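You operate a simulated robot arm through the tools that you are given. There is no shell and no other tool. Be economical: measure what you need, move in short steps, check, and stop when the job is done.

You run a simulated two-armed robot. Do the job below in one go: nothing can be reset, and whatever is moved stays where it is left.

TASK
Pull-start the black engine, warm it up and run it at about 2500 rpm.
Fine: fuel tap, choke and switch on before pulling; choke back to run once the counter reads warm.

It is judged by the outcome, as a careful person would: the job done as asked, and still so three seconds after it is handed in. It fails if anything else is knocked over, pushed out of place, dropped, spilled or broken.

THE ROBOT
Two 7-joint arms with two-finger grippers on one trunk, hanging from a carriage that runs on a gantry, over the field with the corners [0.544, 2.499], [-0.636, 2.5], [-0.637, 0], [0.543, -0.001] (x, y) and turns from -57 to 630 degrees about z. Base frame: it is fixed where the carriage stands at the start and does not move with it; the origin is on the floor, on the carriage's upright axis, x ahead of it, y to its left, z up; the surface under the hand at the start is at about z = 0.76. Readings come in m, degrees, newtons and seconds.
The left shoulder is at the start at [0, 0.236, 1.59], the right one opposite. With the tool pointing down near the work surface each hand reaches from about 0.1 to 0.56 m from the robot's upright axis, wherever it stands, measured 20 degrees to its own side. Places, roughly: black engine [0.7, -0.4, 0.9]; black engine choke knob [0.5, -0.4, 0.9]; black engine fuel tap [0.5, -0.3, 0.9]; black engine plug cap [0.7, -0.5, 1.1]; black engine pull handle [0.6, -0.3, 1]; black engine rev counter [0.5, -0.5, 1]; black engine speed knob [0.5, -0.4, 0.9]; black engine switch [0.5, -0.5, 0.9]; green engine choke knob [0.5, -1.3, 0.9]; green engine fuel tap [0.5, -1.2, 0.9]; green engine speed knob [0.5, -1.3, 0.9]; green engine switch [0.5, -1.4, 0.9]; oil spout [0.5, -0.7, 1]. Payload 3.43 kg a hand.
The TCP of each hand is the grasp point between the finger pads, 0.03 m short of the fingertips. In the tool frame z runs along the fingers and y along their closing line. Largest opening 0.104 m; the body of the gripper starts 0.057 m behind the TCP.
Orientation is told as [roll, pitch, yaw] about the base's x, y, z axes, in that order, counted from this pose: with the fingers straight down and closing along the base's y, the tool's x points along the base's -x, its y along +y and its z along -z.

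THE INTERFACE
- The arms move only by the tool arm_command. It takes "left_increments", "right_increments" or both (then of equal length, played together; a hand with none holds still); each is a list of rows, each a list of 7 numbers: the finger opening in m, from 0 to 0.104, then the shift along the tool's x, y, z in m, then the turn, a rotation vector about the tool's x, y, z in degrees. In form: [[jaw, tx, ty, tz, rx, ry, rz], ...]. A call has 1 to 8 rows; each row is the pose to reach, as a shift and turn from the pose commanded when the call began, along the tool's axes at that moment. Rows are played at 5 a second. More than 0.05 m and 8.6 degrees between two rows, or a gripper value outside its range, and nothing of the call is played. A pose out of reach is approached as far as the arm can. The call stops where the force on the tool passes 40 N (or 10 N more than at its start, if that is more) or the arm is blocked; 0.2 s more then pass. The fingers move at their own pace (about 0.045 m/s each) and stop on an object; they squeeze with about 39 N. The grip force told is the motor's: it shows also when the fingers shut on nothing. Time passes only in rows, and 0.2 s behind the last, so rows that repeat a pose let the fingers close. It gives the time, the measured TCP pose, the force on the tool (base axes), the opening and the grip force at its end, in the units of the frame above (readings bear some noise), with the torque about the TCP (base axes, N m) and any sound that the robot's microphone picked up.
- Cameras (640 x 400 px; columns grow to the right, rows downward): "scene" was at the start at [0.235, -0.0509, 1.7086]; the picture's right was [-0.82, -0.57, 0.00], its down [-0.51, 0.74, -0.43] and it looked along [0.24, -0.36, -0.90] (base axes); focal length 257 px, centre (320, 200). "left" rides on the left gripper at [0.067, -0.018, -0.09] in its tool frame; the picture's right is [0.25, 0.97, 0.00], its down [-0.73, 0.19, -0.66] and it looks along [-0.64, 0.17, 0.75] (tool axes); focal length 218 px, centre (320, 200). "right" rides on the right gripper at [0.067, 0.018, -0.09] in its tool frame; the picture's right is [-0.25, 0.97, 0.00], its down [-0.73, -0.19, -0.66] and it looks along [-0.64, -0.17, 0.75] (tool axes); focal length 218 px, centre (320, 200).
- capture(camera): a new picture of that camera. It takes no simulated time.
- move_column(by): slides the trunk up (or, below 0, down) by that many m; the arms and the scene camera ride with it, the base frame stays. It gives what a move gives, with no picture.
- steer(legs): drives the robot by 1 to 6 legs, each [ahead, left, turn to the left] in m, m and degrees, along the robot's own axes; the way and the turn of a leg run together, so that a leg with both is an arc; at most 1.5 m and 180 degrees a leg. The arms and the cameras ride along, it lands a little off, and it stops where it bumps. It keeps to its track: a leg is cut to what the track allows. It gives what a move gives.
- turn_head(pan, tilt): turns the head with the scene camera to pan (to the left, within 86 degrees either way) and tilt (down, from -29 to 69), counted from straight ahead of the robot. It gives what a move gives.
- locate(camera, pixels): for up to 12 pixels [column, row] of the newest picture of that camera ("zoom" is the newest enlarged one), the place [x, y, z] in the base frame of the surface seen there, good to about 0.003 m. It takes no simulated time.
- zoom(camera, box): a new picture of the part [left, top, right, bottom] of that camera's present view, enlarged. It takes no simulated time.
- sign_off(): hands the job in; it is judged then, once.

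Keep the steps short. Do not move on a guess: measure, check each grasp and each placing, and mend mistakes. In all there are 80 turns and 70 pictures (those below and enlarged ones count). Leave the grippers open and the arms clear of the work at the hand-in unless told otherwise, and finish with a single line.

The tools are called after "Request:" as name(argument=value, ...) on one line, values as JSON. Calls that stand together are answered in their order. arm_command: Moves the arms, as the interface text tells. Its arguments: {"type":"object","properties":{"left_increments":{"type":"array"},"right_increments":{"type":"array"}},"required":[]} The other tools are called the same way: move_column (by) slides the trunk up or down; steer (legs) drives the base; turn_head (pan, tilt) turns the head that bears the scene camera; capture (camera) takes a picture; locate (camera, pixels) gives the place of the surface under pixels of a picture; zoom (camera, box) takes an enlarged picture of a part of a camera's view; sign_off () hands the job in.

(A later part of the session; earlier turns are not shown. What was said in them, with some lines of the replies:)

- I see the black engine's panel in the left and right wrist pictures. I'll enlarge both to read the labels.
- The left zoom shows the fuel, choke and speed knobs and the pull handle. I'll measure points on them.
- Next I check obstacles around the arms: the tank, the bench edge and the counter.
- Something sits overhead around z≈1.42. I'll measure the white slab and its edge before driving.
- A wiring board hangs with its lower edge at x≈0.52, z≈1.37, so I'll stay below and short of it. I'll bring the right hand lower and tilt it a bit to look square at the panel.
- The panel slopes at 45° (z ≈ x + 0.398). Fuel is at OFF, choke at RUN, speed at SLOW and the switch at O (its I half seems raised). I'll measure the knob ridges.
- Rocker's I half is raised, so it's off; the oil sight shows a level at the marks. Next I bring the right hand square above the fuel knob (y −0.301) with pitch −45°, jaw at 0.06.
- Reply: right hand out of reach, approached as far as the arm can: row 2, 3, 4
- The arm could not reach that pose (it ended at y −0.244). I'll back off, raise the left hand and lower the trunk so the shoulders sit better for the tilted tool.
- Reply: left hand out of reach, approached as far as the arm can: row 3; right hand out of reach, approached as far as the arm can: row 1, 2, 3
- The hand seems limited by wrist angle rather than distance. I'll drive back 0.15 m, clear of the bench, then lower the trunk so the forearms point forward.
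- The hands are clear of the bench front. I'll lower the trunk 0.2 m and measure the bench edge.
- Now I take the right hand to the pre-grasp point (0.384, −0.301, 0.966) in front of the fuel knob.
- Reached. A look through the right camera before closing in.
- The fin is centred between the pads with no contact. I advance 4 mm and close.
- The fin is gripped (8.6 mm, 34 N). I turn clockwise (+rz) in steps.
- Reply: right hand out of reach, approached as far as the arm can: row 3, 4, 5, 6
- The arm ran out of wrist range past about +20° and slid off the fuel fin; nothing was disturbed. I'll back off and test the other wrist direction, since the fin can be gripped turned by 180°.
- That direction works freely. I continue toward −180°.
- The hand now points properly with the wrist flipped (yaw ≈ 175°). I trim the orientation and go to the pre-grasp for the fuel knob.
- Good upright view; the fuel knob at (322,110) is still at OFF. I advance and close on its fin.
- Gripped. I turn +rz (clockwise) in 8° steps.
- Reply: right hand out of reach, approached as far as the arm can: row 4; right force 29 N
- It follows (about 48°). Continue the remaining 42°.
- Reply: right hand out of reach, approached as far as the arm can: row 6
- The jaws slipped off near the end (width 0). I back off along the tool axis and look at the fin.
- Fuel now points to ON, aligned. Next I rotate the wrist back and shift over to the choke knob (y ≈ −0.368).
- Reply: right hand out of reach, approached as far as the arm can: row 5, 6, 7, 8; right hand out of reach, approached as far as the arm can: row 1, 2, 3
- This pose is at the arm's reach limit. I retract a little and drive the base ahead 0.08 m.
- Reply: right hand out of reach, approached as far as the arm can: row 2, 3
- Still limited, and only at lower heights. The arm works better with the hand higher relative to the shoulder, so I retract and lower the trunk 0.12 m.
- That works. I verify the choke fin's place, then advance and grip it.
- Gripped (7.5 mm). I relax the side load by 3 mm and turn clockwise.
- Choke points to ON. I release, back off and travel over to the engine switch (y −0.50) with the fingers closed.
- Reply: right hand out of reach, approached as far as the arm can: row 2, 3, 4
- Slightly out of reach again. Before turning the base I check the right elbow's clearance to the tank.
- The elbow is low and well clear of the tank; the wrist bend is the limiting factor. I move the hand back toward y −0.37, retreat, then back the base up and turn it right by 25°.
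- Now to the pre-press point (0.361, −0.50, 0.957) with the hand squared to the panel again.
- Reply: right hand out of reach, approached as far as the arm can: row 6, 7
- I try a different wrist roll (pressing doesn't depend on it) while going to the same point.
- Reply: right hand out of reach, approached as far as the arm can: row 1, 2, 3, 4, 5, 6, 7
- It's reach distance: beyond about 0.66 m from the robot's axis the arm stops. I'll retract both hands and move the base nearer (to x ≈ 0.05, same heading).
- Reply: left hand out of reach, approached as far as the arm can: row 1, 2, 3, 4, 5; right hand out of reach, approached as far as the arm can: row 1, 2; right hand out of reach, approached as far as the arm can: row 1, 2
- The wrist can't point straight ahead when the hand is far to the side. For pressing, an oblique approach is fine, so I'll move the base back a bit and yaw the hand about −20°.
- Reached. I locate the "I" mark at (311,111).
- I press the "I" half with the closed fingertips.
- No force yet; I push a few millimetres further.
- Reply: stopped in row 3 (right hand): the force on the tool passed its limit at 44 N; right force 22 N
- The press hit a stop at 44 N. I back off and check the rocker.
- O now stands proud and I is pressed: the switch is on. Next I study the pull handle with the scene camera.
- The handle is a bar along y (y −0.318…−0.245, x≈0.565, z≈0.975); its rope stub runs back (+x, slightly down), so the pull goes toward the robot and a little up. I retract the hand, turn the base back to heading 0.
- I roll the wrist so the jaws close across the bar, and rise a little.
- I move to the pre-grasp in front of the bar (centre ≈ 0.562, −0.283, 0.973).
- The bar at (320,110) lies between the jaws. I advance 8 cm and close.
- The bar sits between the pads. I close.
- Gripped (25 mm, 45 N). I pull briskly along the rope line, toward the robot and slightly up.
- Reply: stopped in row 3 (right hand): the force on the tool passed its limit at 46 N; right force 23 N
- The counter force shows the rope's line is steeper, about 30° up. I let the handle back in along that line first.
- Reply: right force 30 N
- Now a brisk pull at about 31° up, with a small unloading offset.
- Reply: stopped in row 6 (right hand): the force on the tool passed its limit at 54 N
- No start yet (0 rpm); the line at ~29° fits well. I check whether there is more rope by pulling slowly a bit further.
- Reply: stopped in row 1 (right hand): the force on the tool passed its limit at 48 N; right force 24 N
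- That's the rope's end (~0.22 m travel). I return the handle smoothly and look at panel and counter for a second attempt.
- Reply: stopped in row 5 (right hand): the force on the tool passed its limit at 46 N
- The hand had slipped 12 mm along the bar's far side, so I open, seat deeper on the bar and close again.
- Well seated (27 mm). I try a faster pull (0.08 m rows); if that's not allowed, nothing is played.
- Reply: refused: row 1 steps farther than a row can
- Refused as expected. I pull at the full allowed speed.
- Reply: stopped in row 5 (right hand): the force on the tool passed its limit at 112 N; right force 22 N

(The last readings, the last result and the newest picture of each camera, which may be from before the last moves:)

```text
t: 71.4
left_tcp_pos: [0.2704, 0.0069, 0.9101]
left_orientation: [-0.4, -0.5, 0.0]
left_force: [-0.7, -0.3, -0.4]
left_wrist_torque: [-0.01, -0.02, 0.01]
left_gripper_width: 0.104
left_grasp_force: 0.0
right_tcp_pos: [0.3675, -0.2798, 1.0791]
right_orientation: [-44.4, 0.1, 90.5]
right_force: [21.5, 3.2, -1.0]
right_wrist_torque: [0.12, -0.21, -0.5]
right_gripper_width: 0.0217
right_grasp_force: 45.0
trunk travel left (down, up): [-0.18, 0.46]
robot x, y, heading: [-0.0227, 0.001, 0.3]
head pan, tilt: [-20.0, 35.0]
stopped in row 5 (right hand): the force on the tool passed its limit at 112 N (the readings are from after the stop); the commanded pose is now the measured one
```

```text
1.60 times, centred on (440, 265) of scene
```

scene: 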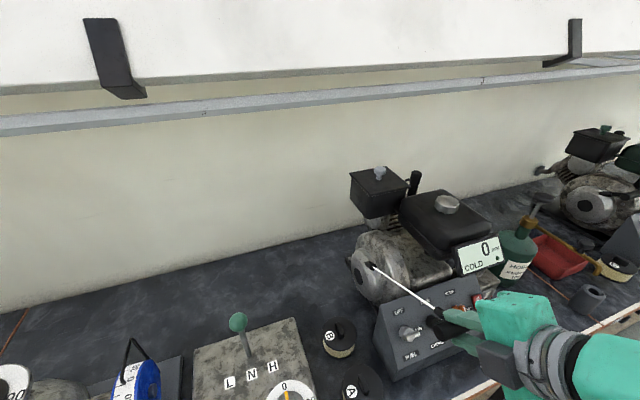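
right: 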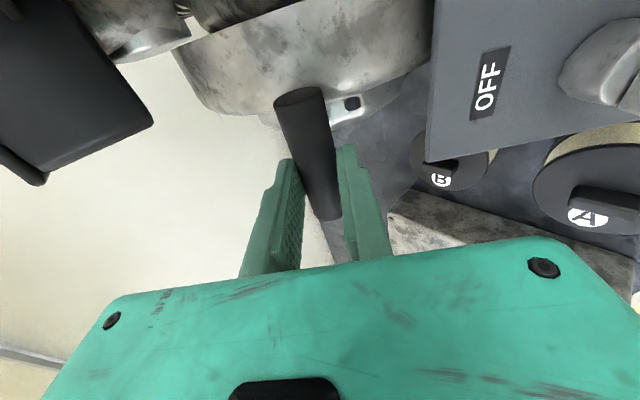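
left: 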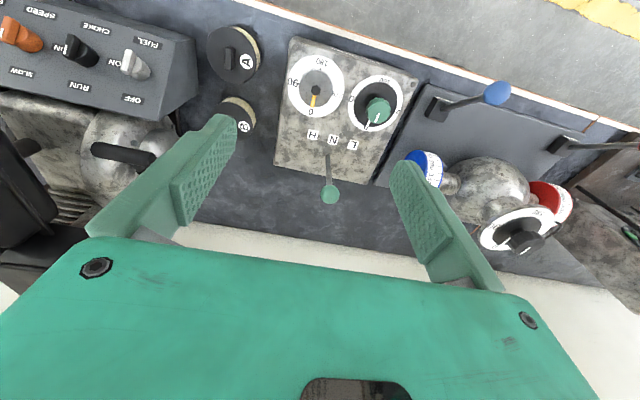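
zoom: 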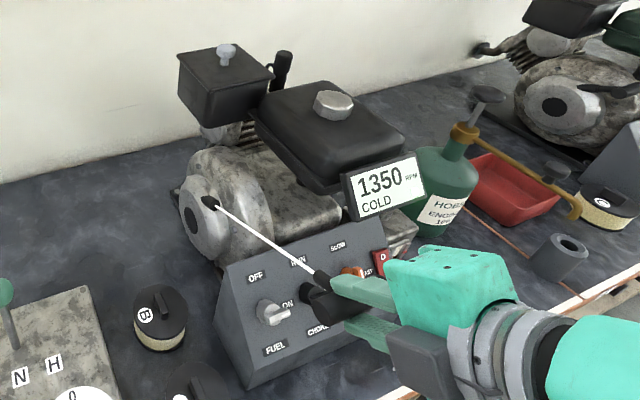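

It's running: 1350 rpm, COLD. I guide the handle back home and then release it.

Request:
arm_command(right_increments=[[0.0, 0, -0.0121, 0.0395, 0, 0, 0], [0.0, 0, -0.0242, 0.079, 0, 0, 0], [0.0, 0, -0.0364, 0.1184, 0, 0, 0], [0.0, 0, -0.0485, 0.158, 0, 0, 0], [0.0, 0, -0.06, 0.195, 0, 0, 0], [0.0, 0, -0.06, 0.195, 0, 0, 0]])

Request:
arm_command(right_increments=[[0.03, 0, 0, 0, 0, 0, 0], [0.05, 0, 0, 0, 0, 0, 0], [0.06, 0, 0, 0, 0, 0, 0], [0.06, 0, 0, -0.04, 0, 0, 0], [0.06, 0, 0, -0.08, 0, 0, 0]])

Request:
zoom(camera="scene", box=[320, 140, 560, 390])

```text
t: 72.8
left_tcp_pos: [0.2711, 0.0071, 0.9091]
left_orientation: [-0.3, -0.6, 0.0]
left_force: [1.3, 0.1, -0.3]
left_wrist_torque: [0.0, 0.02, 0.01]
left_gripper_width: 0.1042
left_grasp_force: 0.1
right_tcp_pos: [0.5442, -0.2788, 0.9847]
right_orientation: [-44.8, 0.2, 90.4]
right_force: [2.4, 4.2, 26.8]
right_wrist_torque: [0.15, -0.46, -0.47]
right_gripper_width: 0.0214
right_grasp_force: 45.0
trunk travel left (down, up): [-0.18, 0.46]
robot x, y, heading: [-0.0216, 0.0011, -0.1]
head pan, tilt: [-20.0, 35.0]
```

```text
t: 74.0
left_tcp_pos: [0.2686, 0.0064, 0.91]
left_orientation: [-0.4, -0.4, 0.0]
left_force: [0.7, -0.3, -1.2]
left_wrist_torque: [0.0, 0.01, -0.01]
left_gripper_width: 0.104
left_grasp_force: 0.0
right_tcp_pos: [0.4854, -0.2787, 1.0372]
right_orientation: [-44.3, 0.1, 90.5]
right_force: [0.3, -0.4, 0.0]
right_wrist_torque: [0.0, -0.01, -0.02]
right_gripper_width: 0.06
right_grasp_force: 0.0
trunk travel left (down, up): [-0.18, 0.46]
robot x, y, heading: [-0.0209, 0.0005, 0.1]
head pan, tilt: [-20.0, 35.0]
```

```text
1.60 times, centred on (440, 265) of scene
```

zoom: 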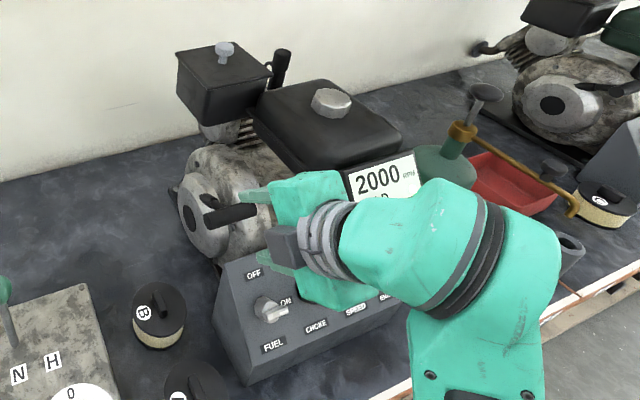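

Handle is home and the engine is idling near 2000 rpm, still warming. I set the base back 5 cm and go to the choke pre-grasp (its fin now lies along y, matching this wrist roll).

Request:
steer(legs=[[-0.05, 0, 0]])

Request:
arm_command(right_increments=[[0.06, 0.03, 0.03, 0.0, 0, 0, 0], [0.06, 0.06, 0.06, 0.015, 0, 0, 0], [0.06, 0.0924, 0.0898, 0.04, 0, 0, 0]])

Request:
capture(camera="right")

```text
t: 74.9
left_tcp_pos: [0.2174, 0.0061, 0.909]
left_orientation: [-0.4, -0.4, 0.0]
left_force: [-0.4, -0.3, -0.6]
left_wrist_torque: [0.02, -0.06, 0.01]
left_gripper_width: 0.104
left_grasp_force: 0.1
right_tcp_pos: [0.4353, -0.2789, 1.036]
right_orientation: [-44.2, 0.1, 90.5]
right_force: [0.1, 0.0, 0.2]
right_wrist_torque: [0.01, -0.02, 0.0]
right_gripper_width: 0.0599
right_grasp_force: 0.0
trunk travel left (down, up): [-0.18, 0.46]
robot x, y, heading: [-0.0699, 0.0012, 0.2]
head pan, tilt: [-20.0, 35.0]
```

```text
refused: row 3 steps farther than a row can; nothing moved
```

```text
20 pictures are left
```

right: 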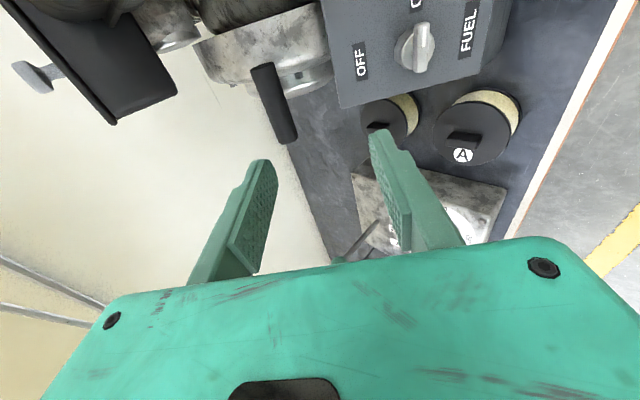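

Request:
arm_command(right_increments=[[0.06, 0.023, 0.0225, 0.0, 0, 0, 0], [0.06, 0.046, 0.045, 0.01, 0, 0, 0], [0.06, 0.07, 0.067, 0.025, 0, 0, 0], [0.06, 0.0924, 0.0898, 0.04, 0, 0, 0]])

Request:
capture(camera="right")

```text
t: 75.9
left_tcp_pos: [0.2181, 0.0055, 0.907]
left_orientation: [-0.5, -0.4, 0.1]
left_force: [0.0, -0.3, -0.2]
left_wrist_torque: [-0.02, -0.02, -0.01]
left_gripper_width: 0.1042
left_grasp_force: 0.1
right_tcp_pos: [0.4003, -0.3701, 0.946]
right_orientation: [-44.3, 0.2, 90.5]
right_force: [-1.0, -0.5, -0.2]
right_wrist_torque: [-0.04, 0.01, -0.03]
right_gripper_width: 0.0601
right_grasp_force: 0.1
trunk travel left (down, up): [-0.18, 0.46]
robot x, y, heading: [-0.0692, 0.0016, 0.4]
head pan, tilt: [-20.0, 35.0]
```

```text
19 pictures are left
```

right: 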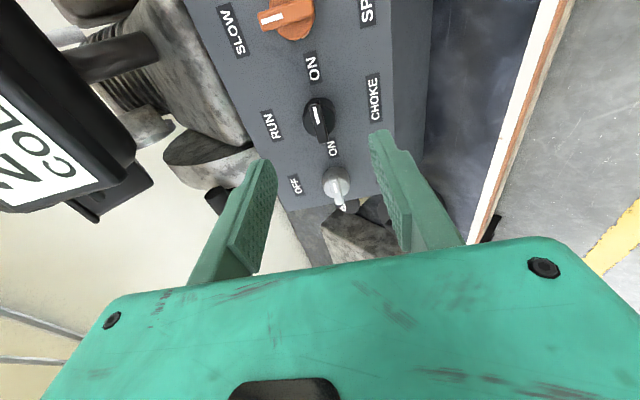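

The counter still reads COLD. I advance and grip the choke fin, then wait for warm.

Request:
arm_command(right_increments=[[0.06, 0, 0, 0.03, 0, 0, 0], [0.06, 0, 0, 0.058, 0, 0, 0], [0.0, 0, 0, 0.058, 0, 0, 0], [0.0, 0, 0, 0.058, 0, 0, 0], [0.0, 0, 0, 0.058, 0, 0, 0], [0.0, 0, 0, 0.058, 0, 0, 0], [0.0, 0, 0, 0.058, 0, 0, 0], [0.0, 0, 0, 0.058, 0, 0, 0]])

Request:
arm_command(right_increments=[[0, 0, 0, 0, 0, 0, 0], [0, 0, 0, 0, 0, 0, 0], [0, 0, 0, 0, 0, 0, 0], [0, 0, 0, 0, 0, 0, 0], [0, 0, 0, 0, 0, 0, 0], [0, 0, 0, 0, 0, 0, 0], [0, 0, 0, 0, 0, 0, 0], [0, 0, 0, 0, 0, 0, 0]])

Request:
capture(camera="scene")

```text
t: 77.7
left_tcp_pos: [0.2183, 0.0065, 0.9082]
left_orientation: [-0.3, -0.6, -0.1]
left_force: [0.6, 0.1, 0.0]
left_wrist_torque: [-0.01, 0.0, 0.04]
left_gripper_width: 0.1041
left_grasp_force: 0.1
right_tcp_pos: [0.4409, -0.3707, 0.9035]
right_orientation: [-44.3, 0.1, 90.5]
right_force: [1.9, -0.3, -4.0]
right_wrist_torque: [-0.02, -0.15, -0.02]
right_gripper_width: 0.0086
right_grasp_force: 42.5
trunk travel left (down, up): [-0.18, 0.46]
robot x, y, heading: [-0.0722, -0.0001, 0.2]
head pan, tilt: [-20.0, 35.0]
```

```text
t: 79.5
left_tcp_pos: [0.2194, 0.0049, 0.9085]
left_orientation: [-0.4, -0.5, 0.1]
left_force: [-0.4, 0.2, 0.3]
left_wrist_torque: [-0.01, -0.02, 0.01]
left_gripper_width: 0.104
left_grasp_force: 0.0
right_tcp_pos: [0.4413, -0.3713, 0.9034]
right_orientation: [-44.2, 0.1, 90.5]
right_force: [3.8, -1.8, -7.3]
right_wrist_torque: [0.0, -0.12, 0.04]
right_gripper_width: 0.0088
right_grasp_force: 42.9
trunk travel left (down, up): [-0.18, 0.46]
robot x, y, heading: [-0.0708, -0.0017, 0.2]
head pan, tilt: [-20.0, 35.0]
```

```text
18 pictures are left
```

scene: 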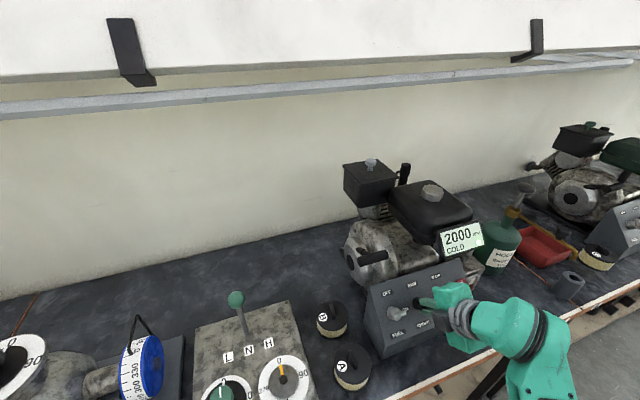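

The fin is gripped; the counter in the scene view reads 2000 COLD. I wait some more with several holds.

Request:
arm_command(right_increments=[[0, 0, 0, 0, 0, 0, 0], [0, 0, 0, 0, 0, 0, 0], [0, 0, 0, 0, 0, 0, 0], [0, 0, 0, 0, 0, 0, 0], [0, 0, 0, 0, 0, 0, 0], [0, 0, 0, 0, 0, 0, 0], [0, 0, 0, 0, 0, 0, 0], [0, 0, 0, 0, 0, 0, 0]])

Request:
arm_command(right_increments=[[0, 0, 0, 0, 0, 0, 0], [0, 0, 0, 0, 0, 0, 0], [0, 0, 0, 0, 0, 0, 0], [0, 0, 0, 0, 0, 0, 0], [0, 0, 0, 0, 0, 0, 0], [0, 0, 0, 0, 0, 0, 0], [0, 0, 0, 0, 0, 0, 0], [0, 0, 0, 0, 0, 0, 0]])

Request:
arm_command(right_increments=[[0, 0, 0, 0, 0, 0, 0], [0, 0, 0, 0, 0, 0, 0], [0, 0, 0, 0, 0, 0, 0], [0, 0, 0, 0, 0, 0, 0], [0, 0, 0, 0, 0, 0, 0], [0, 0, 0, 0, 0, 0, 0], [0, 0, 0, 0, 0, 0, 0], [0, 0, 0, 0, 0, 0, 0]])

Request:
zoom(camera="scene", box=[340, 160, 500, 360])

```text
t: 81.3
left_tcp_pos: [0.2191, 0.006, 0.9084]
left_orientation: [-0.4, -0.5, 0.0]
left_force: [0.6, -0.6, 0.5]
left_wrist_torque: [0.02, -0.04, -0.01]
left_gripper_width: 0.1039
left_grasp_force: 0.0
right_tcp_pos: [0.441, -0.3717, 0.9045]
right_orientation: [-44.2, 0.1, 90.5]
right_force: [5.1, -2.2, -9.2]
right_wrist_torque: [-0.02, -0.09, -0.02]
right_gripper_width: 0.0088
right_grasp_force: 42.1
trunk travel left (down, up): [-0.18, 0.46]
robot x, y, heading: [-0.0738, 0.0012, -0.0]
head pan, tilt: [-20.0, 35.0]
```

```text
t: 83.1
left_tcp_pos: [0.2197, 0.0069, 0.9085]
left_orientation: [-0.3, -0.5, 0.0]
left_force: [-0.9, -0.1, 0.5]
left_wrist_torque: [-0.01, 0.04, 0.0]
left_gripper_width: 0.1037
left_grasp_force: 0.1
right_tcp_pos: [0.4412, -0.3702, 0.9044]
right_orientation: [-44.2, 0.1, 90.4]
right_force: [5.7, -2.1, -12.3]
right_wrist_torque: [-0.03, -0.08, -0.02]
right_gripper_width: 0.0089
right_grasp_force: 42.7
trunk travel left (down, up): [-0.18, 0.46]
robot x, y, heading: [-0.0681, 0.0002, 0.0]
head pan, tilt: [-20.0, 35.0]
```

```text
t: 84.9
left_tcp_pos: [0.2176, 0.0071, 0.9083]
left_orientation: [-0.4, -0.5, 0.0]
left_force: [-0.2, -0.3, 0.1]
left_wrist_torque: [0.02, -0.05, -0.02]
left_gripper_width: 0.104
left_grasp_force: 0.1
right_tcp_pos: [0.4416, -0.3694, 0.9042]
right_orientation: [-44.2, 0.1, 90.6]
right_force: [6.4, -3.1, -12.9]
right_wrist_torque: [-0.06, -0.07, -0.02]
right_gripper_width: 0.0087
right_grasp_force: 42.6
trunk travel left (down, up): [-0.18, 0.46]
robot x, y, heading: [-0.0719, 0.0023, 0.1]
head pan, tilt: [-20.0, 35.0]
```

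```text
2.00 times, centred on (420, 260) of scene
```

zoom: 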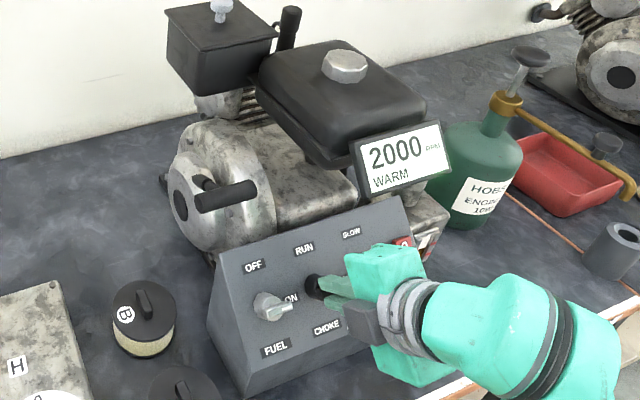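

It reads WARM, 2000 rpm. Now I turn the choke back to RUN (counter-clockwise, −90°).

Request:
arm_command(right_increments=[[0, 0, 0, 0, 0, 0, -8], [0, 0, 0, 0, 0, 0, -16], [0, 0, 0, 0, 0, 0, -24], [0, 0, 0, 0, 0, 0, -32], [0, 0, 0, 0, 0, 0, -40], [0, 0, 0, 0, 0, 0, -48]])

Request:
arm_command(right_increments=[[0, 0, 0, 0, 0, 0, -8], [0, 0, 0, 0, 0, 0, -16], [0, 0, 0, 0, 0, 0, -24], [0, 0, 0, 0, 0, 0, -32], [0, 0, 0, 0, 0, 0, -40], [0, 0, 0, 0, 0, 0, -44]])

Request:
capture(camera="right")

```text
t: 86.3
left_tcp_pos: [0.2173, 0.0069, 0.909]
left_orientation: [-0.4, -0.3, 0.1]
left_force: [-0.3, -0.4, -1.2]
left_wrist_torque: [0.01, 0.03, 0.02]
left_gripper_width: 0.1041
left_grasp_force: 0.1
right_tcp_pos: [0.4408, -0.3718, 0.9044]
right_orientation: [-32.9, 31.4, 129.2]
right_force: [-2.4, 0.2, -9.6]
right_wrist_torque: [-0.48, -0.62, -0.47]
right_gripper_width: 0.0091
right_grasp_force: 42.8
trunk travel left (down, up): [-0.18, 0.46]
robot x, y, heading: [-0.069, -0.0011, 0.2]
head pan, tilt: [-20.0, 35.0]
```

```text
t: 87.7
left_tcp_pos: [0.2178, 0.0069, 0.9084]
left_orientation: [-0.4, -0.4, 0.0]
left_force: [0.0, 0.0, 0.5]
left_wrist_torque: [-0.01, 0.01, -0.01]
left_gripper_width: 0.1038
left_grasp_force: 0.0
right_tcp_pos: [0.4397, -0.3704, 0.9044]
right_orientation: [2.1, 44.1, -176.6]
right_force: [-1.7, -1.5, -6.4]
right_wrist_torque: [0.57, 0.78, -0.84]
right_gripper_width: 0.0091
right_grasp_force: 42.4
trunk travel left (down, up): [-0.18, 0.46]
robot x, y, heading: [-0.075, -0.0013, 0.3]
head pan, tilt: [-20.0, 35.0]
```

```text
16 pictures are left
```

right: 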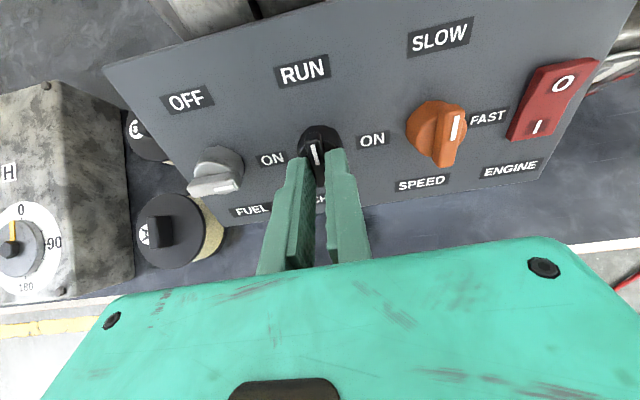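

Choke is at RUN. I release, back off and reposition the base a little for the speed knob.

Request:
arm_command(right_increments=[[0.04, 0, 0, 0, 0, 0, 0], [0.06, 0, 0, 0, 0, 0, 0], [0.06, 0, 0, -0.04, 0, 0, 0], [0.06, 0, 0, -0.08, 0, 0, 0]])

Request:
steer(legs=[[-0.08, 0, 0]])

```text
t: 88.7
left_tcp_pos: [0.2189, 0.0059, 0.9086]
left_orientation: [-0.4, -0.4, -0.1]
left_force: [-0.5, 0.1, 0.3]
left_wrist_torque: [-0.05, -0.01, 0.03]
left_gripper_width: 0.104
left_grasp_force: 0.1
right_tcp_pos: [0.3863, -0.3722, 0.9629]
right_orientation: [2.1, 44.2, -176.6]
right_force: [-0.5, -0.7, -0.1]
right_wrist_torque: [-0.03, -0.02, 0.0]
right_gripper_width: 0.0602
right_grasp_force: 0.1
trunk travel left (down, up): [-0.18, 0.46]
robot x, y, heading: [-0.0689, -0.0017, 0.2]
head pan, tilt: [-20.0, 35.0]
```

```text
t: 89.7
left_tcp_pos: [0.1375, 0.0053, 0.908]
left_orientation: [-0.4, -0.4, 0.1]
left_force: [-1.0, 0.1, -0.7]
left_wrist_torque: [-0.01, -0.02, -0.02]
left_gripper_width: 0.104
left_grasp_force: 0.0
right_tcp_pos: [0.3066, -0.3719, 0.9624]
right_orientation: [2.0, 44.2, -176.7]
right_force: [0.9, 0.5, -0.6]
right_wrist_torque: [-0.02, 0.0, 0.02]
right_gripper_width: 0.0599
right_grasp_force: 0.1
trunk travel left (down, up): [-0.18, 0.46]
robot x, y, heading: [-0.1512, 0.0017, -0.2]
head pan, tilt: [-20.0, 35.0]
```

Request:
arm_command(right_increments=[[0.06, 0.018, 0.018, 0.018, -2.4, 0.3, 3.2], [0.06, 0.036, 0.037, 0.037, -4.7, 0.5, 6.3], [0.06, 0.0535, 0.0555, 0.0553, -7.1, 0.8, 9.5], [0.06, 0.0535, 0.0555, 0.0553, -7.1, 0.8, 9.5]])

Request:
capture(camera="right")

Request:
zoom(camera="scene", box=[340, 160, 500, 360])

```text
t: 90.7
left_tcp_pos: [0.1395, 0.0061, 0.9079]
left_orientation: [-0.4, -0.4, 0.0]
left_force: [-1.4, -0.4, 0.0]
left_wrist_torque: [0.03, -0.04, 0.02]
left_gripper_width: 0.104
left_grasp_force: 0.0
right_tcp_pos: [0.385, -0.4252, 0.9621]
right_orientation: [-0.2, 45.2, 170.0]
right_force: [0.2, 1.0, -0.1]
right_wrist_torque: [0.0, -0.02, -0.02]
right_gripper_width: 0.0602
right_grasp_force: 0.2
trunk travel left (down, up): [-0.18, 0.46]
robot x, y, heading: [-0.153, 0.0011, -0.2]
head pan, tilt: [-20.0, 35.0]
```

```text
15 pictures are left
```

right: 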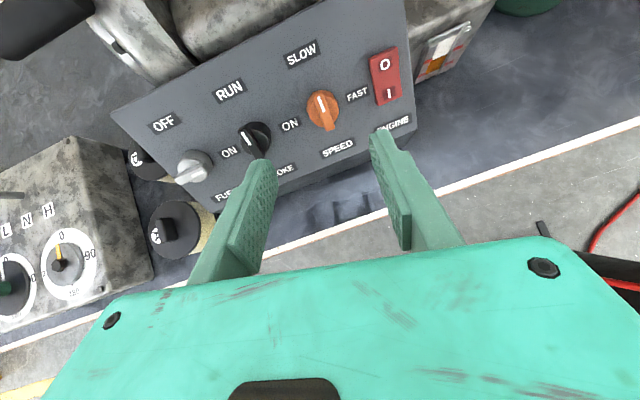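

```text
2.00 times, centred on (420, 260) of scene
```

zoom: 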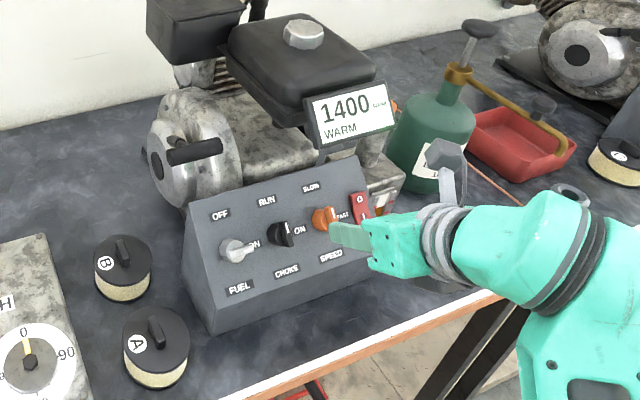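

1400 rpm, WARM. The speed knob at (322,108) is between the jaws. I advance and grip it.

Request:
arm_command(right_increments=[[0.06, 0, 0, 0.03, 0, 0, 0], [0.06, 0, 0, 0.06, 0, 0, 0], [0.06, 0, 0, 0.08, 0, 0, 0], [0.0, 0, 0, 0.08, 0, 0, 0], [0.0, 0, 0, 0.08, 0, 0, 0], [0.0, 0, 0, 0.08, 0, 0, 0], [0.0, 0, 0, 0.08, 0, 0, 0]])

Request:
capture(camera="right")

```text
t: 92.3
left_tcp_pos: [0.1392, 0.0031, 0.9077]
left_orientation: [-0.6, -0.6, 0.0]
left_force: [-0.8, 0.7, 0.3]
left_wrist_torque: [-0.03, 0.03, 0.01]
left_gripper_width: 0.1042
left_grasp_force: 0.1
right_tcp_pos: [0.4397, -0.4384, 0.9051]
right_orientation: [0.1, 45.1, 170.1]
right_force: [1.4, -13.3, -5.6]
right_wrist_torque: [-0.06, -0.37, -0.08]
right_gripper_width: 0.0096
right_grasp_force: 34.6
trunk travel left (down, up): [-0.18, 0.46]
robot x, y, heading: [-0.1488, -0.0007, -0.0]
head pan, tilt: [-20.0, 35.0]
```

```text
13 pictures are left
```

right: 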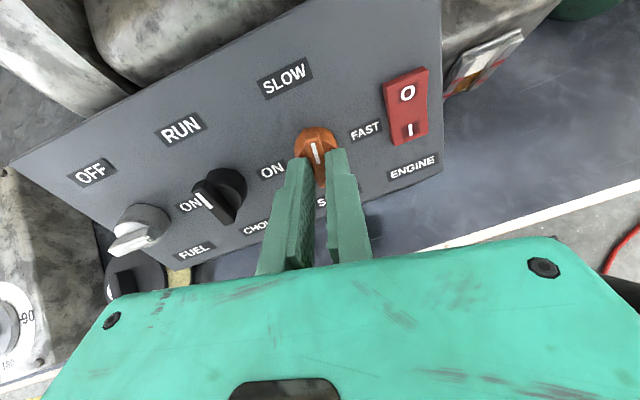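

Gripped. I turn it 40° clockwise about the knob axis and read the counter.

Request:
arm_command(right_increments=[[0, 0, 0.002, 0, 0, -1, 8], [0, 0, 0.002, 0, 0, -2, 16], [0, 0, 0.002, 0, 0, -3, 24], [0, 0, 0.002, 0, 0, -4, 32], [0, 0, 0.002, 0, 0, -5, 40]])

Request:
arm_command(right_increments=[[0, 0, 0, 0, 0, 0, 0], [0, 0, 0, 0, 0, 0, 0], [0, 0, 0, 0, 0, 0, 0], [0, 0, 0, 0, 0, 0, 0], [0, 0, 0, 0, 0, 0, 0], [0, 0, 0, 0, 0, 0, 0], [0, 0, 0, 0, 0, 0, 0], [0, 0, 0, 0, 0, 0, 0]])

Request:
zoom(camera="scene", box=[340, 160, 500, 360])

```text
t: 93.5
left_tcp_pos: [0.139, 0.0048, 0.9081]
left_orientation: [-0.5, -0.5, 0.0]
left_force: [-0.1, -0.6, 0.9]
left_wrist_torque: [-0.01, 0.02, 0.03]
left_gripper_width: 0.104
left_grasp_force: 0.0
right_tcp_pos: [0.4394, -0.4392, 0.906]
right_orientation: [-29.9, 29.0, 122.7]
right_force: [3.0, -12.6, -5.2]
right_wrist_torque: [-0.58, -0.82, -0.5]
right_gripper_width: 0.0096
right_grasp_force: 42.7
trunk travel left (down, up): [-0.18, 0.46]
robot x, y, heading: [-0.1485, 0.0031, -0.1]
head pan, tilt: [-20.0, 35.0]
```

```text
t: 95.3
left_tcp_pos: [0.1397, 0.0034, 0.9084]
left_orientation: [-0.5, -0.4, 0.1]
left_force: [-0.7, -0.1, 0.5]
left_wrist_torque: [0.02, 0.02, 0.0]
left_gripper_width: 0.1038
left_grasp_force: 0.0
right_tcp_pos: [0.4417, -0.4393, 0.9064]
right_orientation: [-29.9, 29.0, 122.9]
right_force: [1.9, -12.2, -3.0]
right_wrist_torque: [-0.1, -0.22, -0.09]
right_gripper_width: 0.0092
right_grasp_force: 42.8
trunk travel left (down, up): [-0.18, 0.46]
robot x, y, heading: [-0.1476, -0.0013, -0.1]
head pan, tilt: [-20.0, 35.0]
```

```text
2.00 times, centred on (420, 260) of scene
```

zoom: 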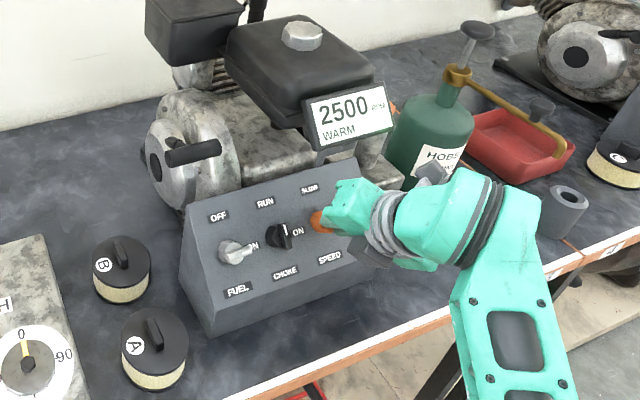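

2500 rpm, WARM. I open, back off and check that it holds.

Request:
arm_command(right_increments=[[0.02, 0, 0, 0, 0, 0, 0], [0.05, 0, 0, 0, 0, 0, 0], [0.06, 0, 0, 0, 0, 0, 0], [0.06, 0, 0, -0.04, 0, 0, 0], [0.08, 0, 0, -0.08, 0, 0, 0], [0.1, 0, 0, -0.12, 0, 0, 0]])

Request:
steer(legs=[[-0.12, 0, 0]])

Request:
zoom(camera="scene", box=[280, 120, 520, 360])

Request:
zoom(camera="right", box=[160, 0, 480, 160])

```text
t: 96.7
left_tcp_pos: [0.1393, 0.0048, 0.9093]
left_orientation: [-0.4, -0.4, -0.1]
left_force: [-0.8, -0.5, -0.8]
left_wrist_torque: [0.04, 0.02, -0.02]
left_gripper_width: 0.1043
left_grasp_force: 0.1
right_tcp_pos: [0.3623, -0.4264, 0.9965]
right_orientation: [-29.7, 28.8, 123.0]
right_force: [-0.8, 0.6, -0.1]
right_wrist_torque: [0.02, -0.01, 0.02]
right_gripper_width: 0.1003
right_grasp_force: 0.1
trunk travel left (down, up): [-0.18, 0.46]
robot x, y, heading: [-0.1502, 0.0026, 0.0]
head pan, tilt: [-20.0, 35.0]
```

```text
t: 98.0
left_tcp_pos: [0.0181, 0.0059, 0.909]
left_orientation: [-0.4, -0.4, 0.0]
left_force: [-0.4, 0.0, -0.1]
left_wrist_torque: [-0.01, -0.02, 0.0]
left_gripper_width: 0.1042
left_grasp_force: 0.0
right_tcp_pos: [0.2409, -0.4282, 0.9962]
right_orientation: [-29.9, 28.9, 122.9]
right_force: [-1.0, -1.3, 0.2]
right_wrist_torque: [0.03, -0.02, -0.02]
right_gripper_width: 0.0997
right_grasp_force: 0.1
trunk travel left (down, up): [-0.18, 0.46]
robot x, y, heading: [-0.2685, 0.0033, -0.0]
head pan, tilt: [-20.0, 35.0]
```

```text
1.67 times, centred on (400, 240) of scene
```

zoom: 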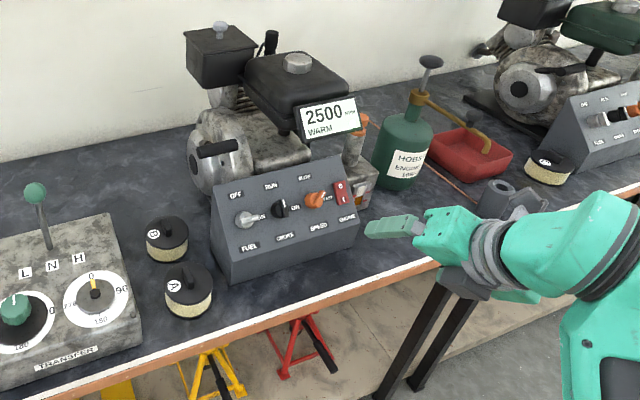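

```text
2.00 times, centred on (320, 80) of right
```

zoom: 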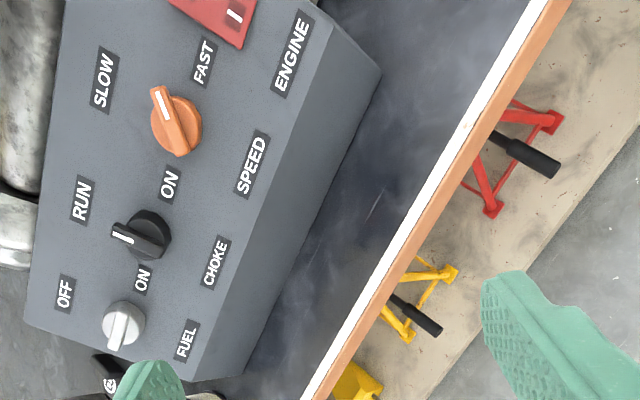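

The counter holds at 2500 rpm WARM. Fuel is ON, choke is at RUN, the switch is at I, the handle is home, and both grippers are open and clear. I hand the job in.

Request:
sign_off()

```text
The job is handed in.
```

The black engine is pull-started, warm and running at 2500 rpm, with the fuel on, the choke at RUN and both arms clear.
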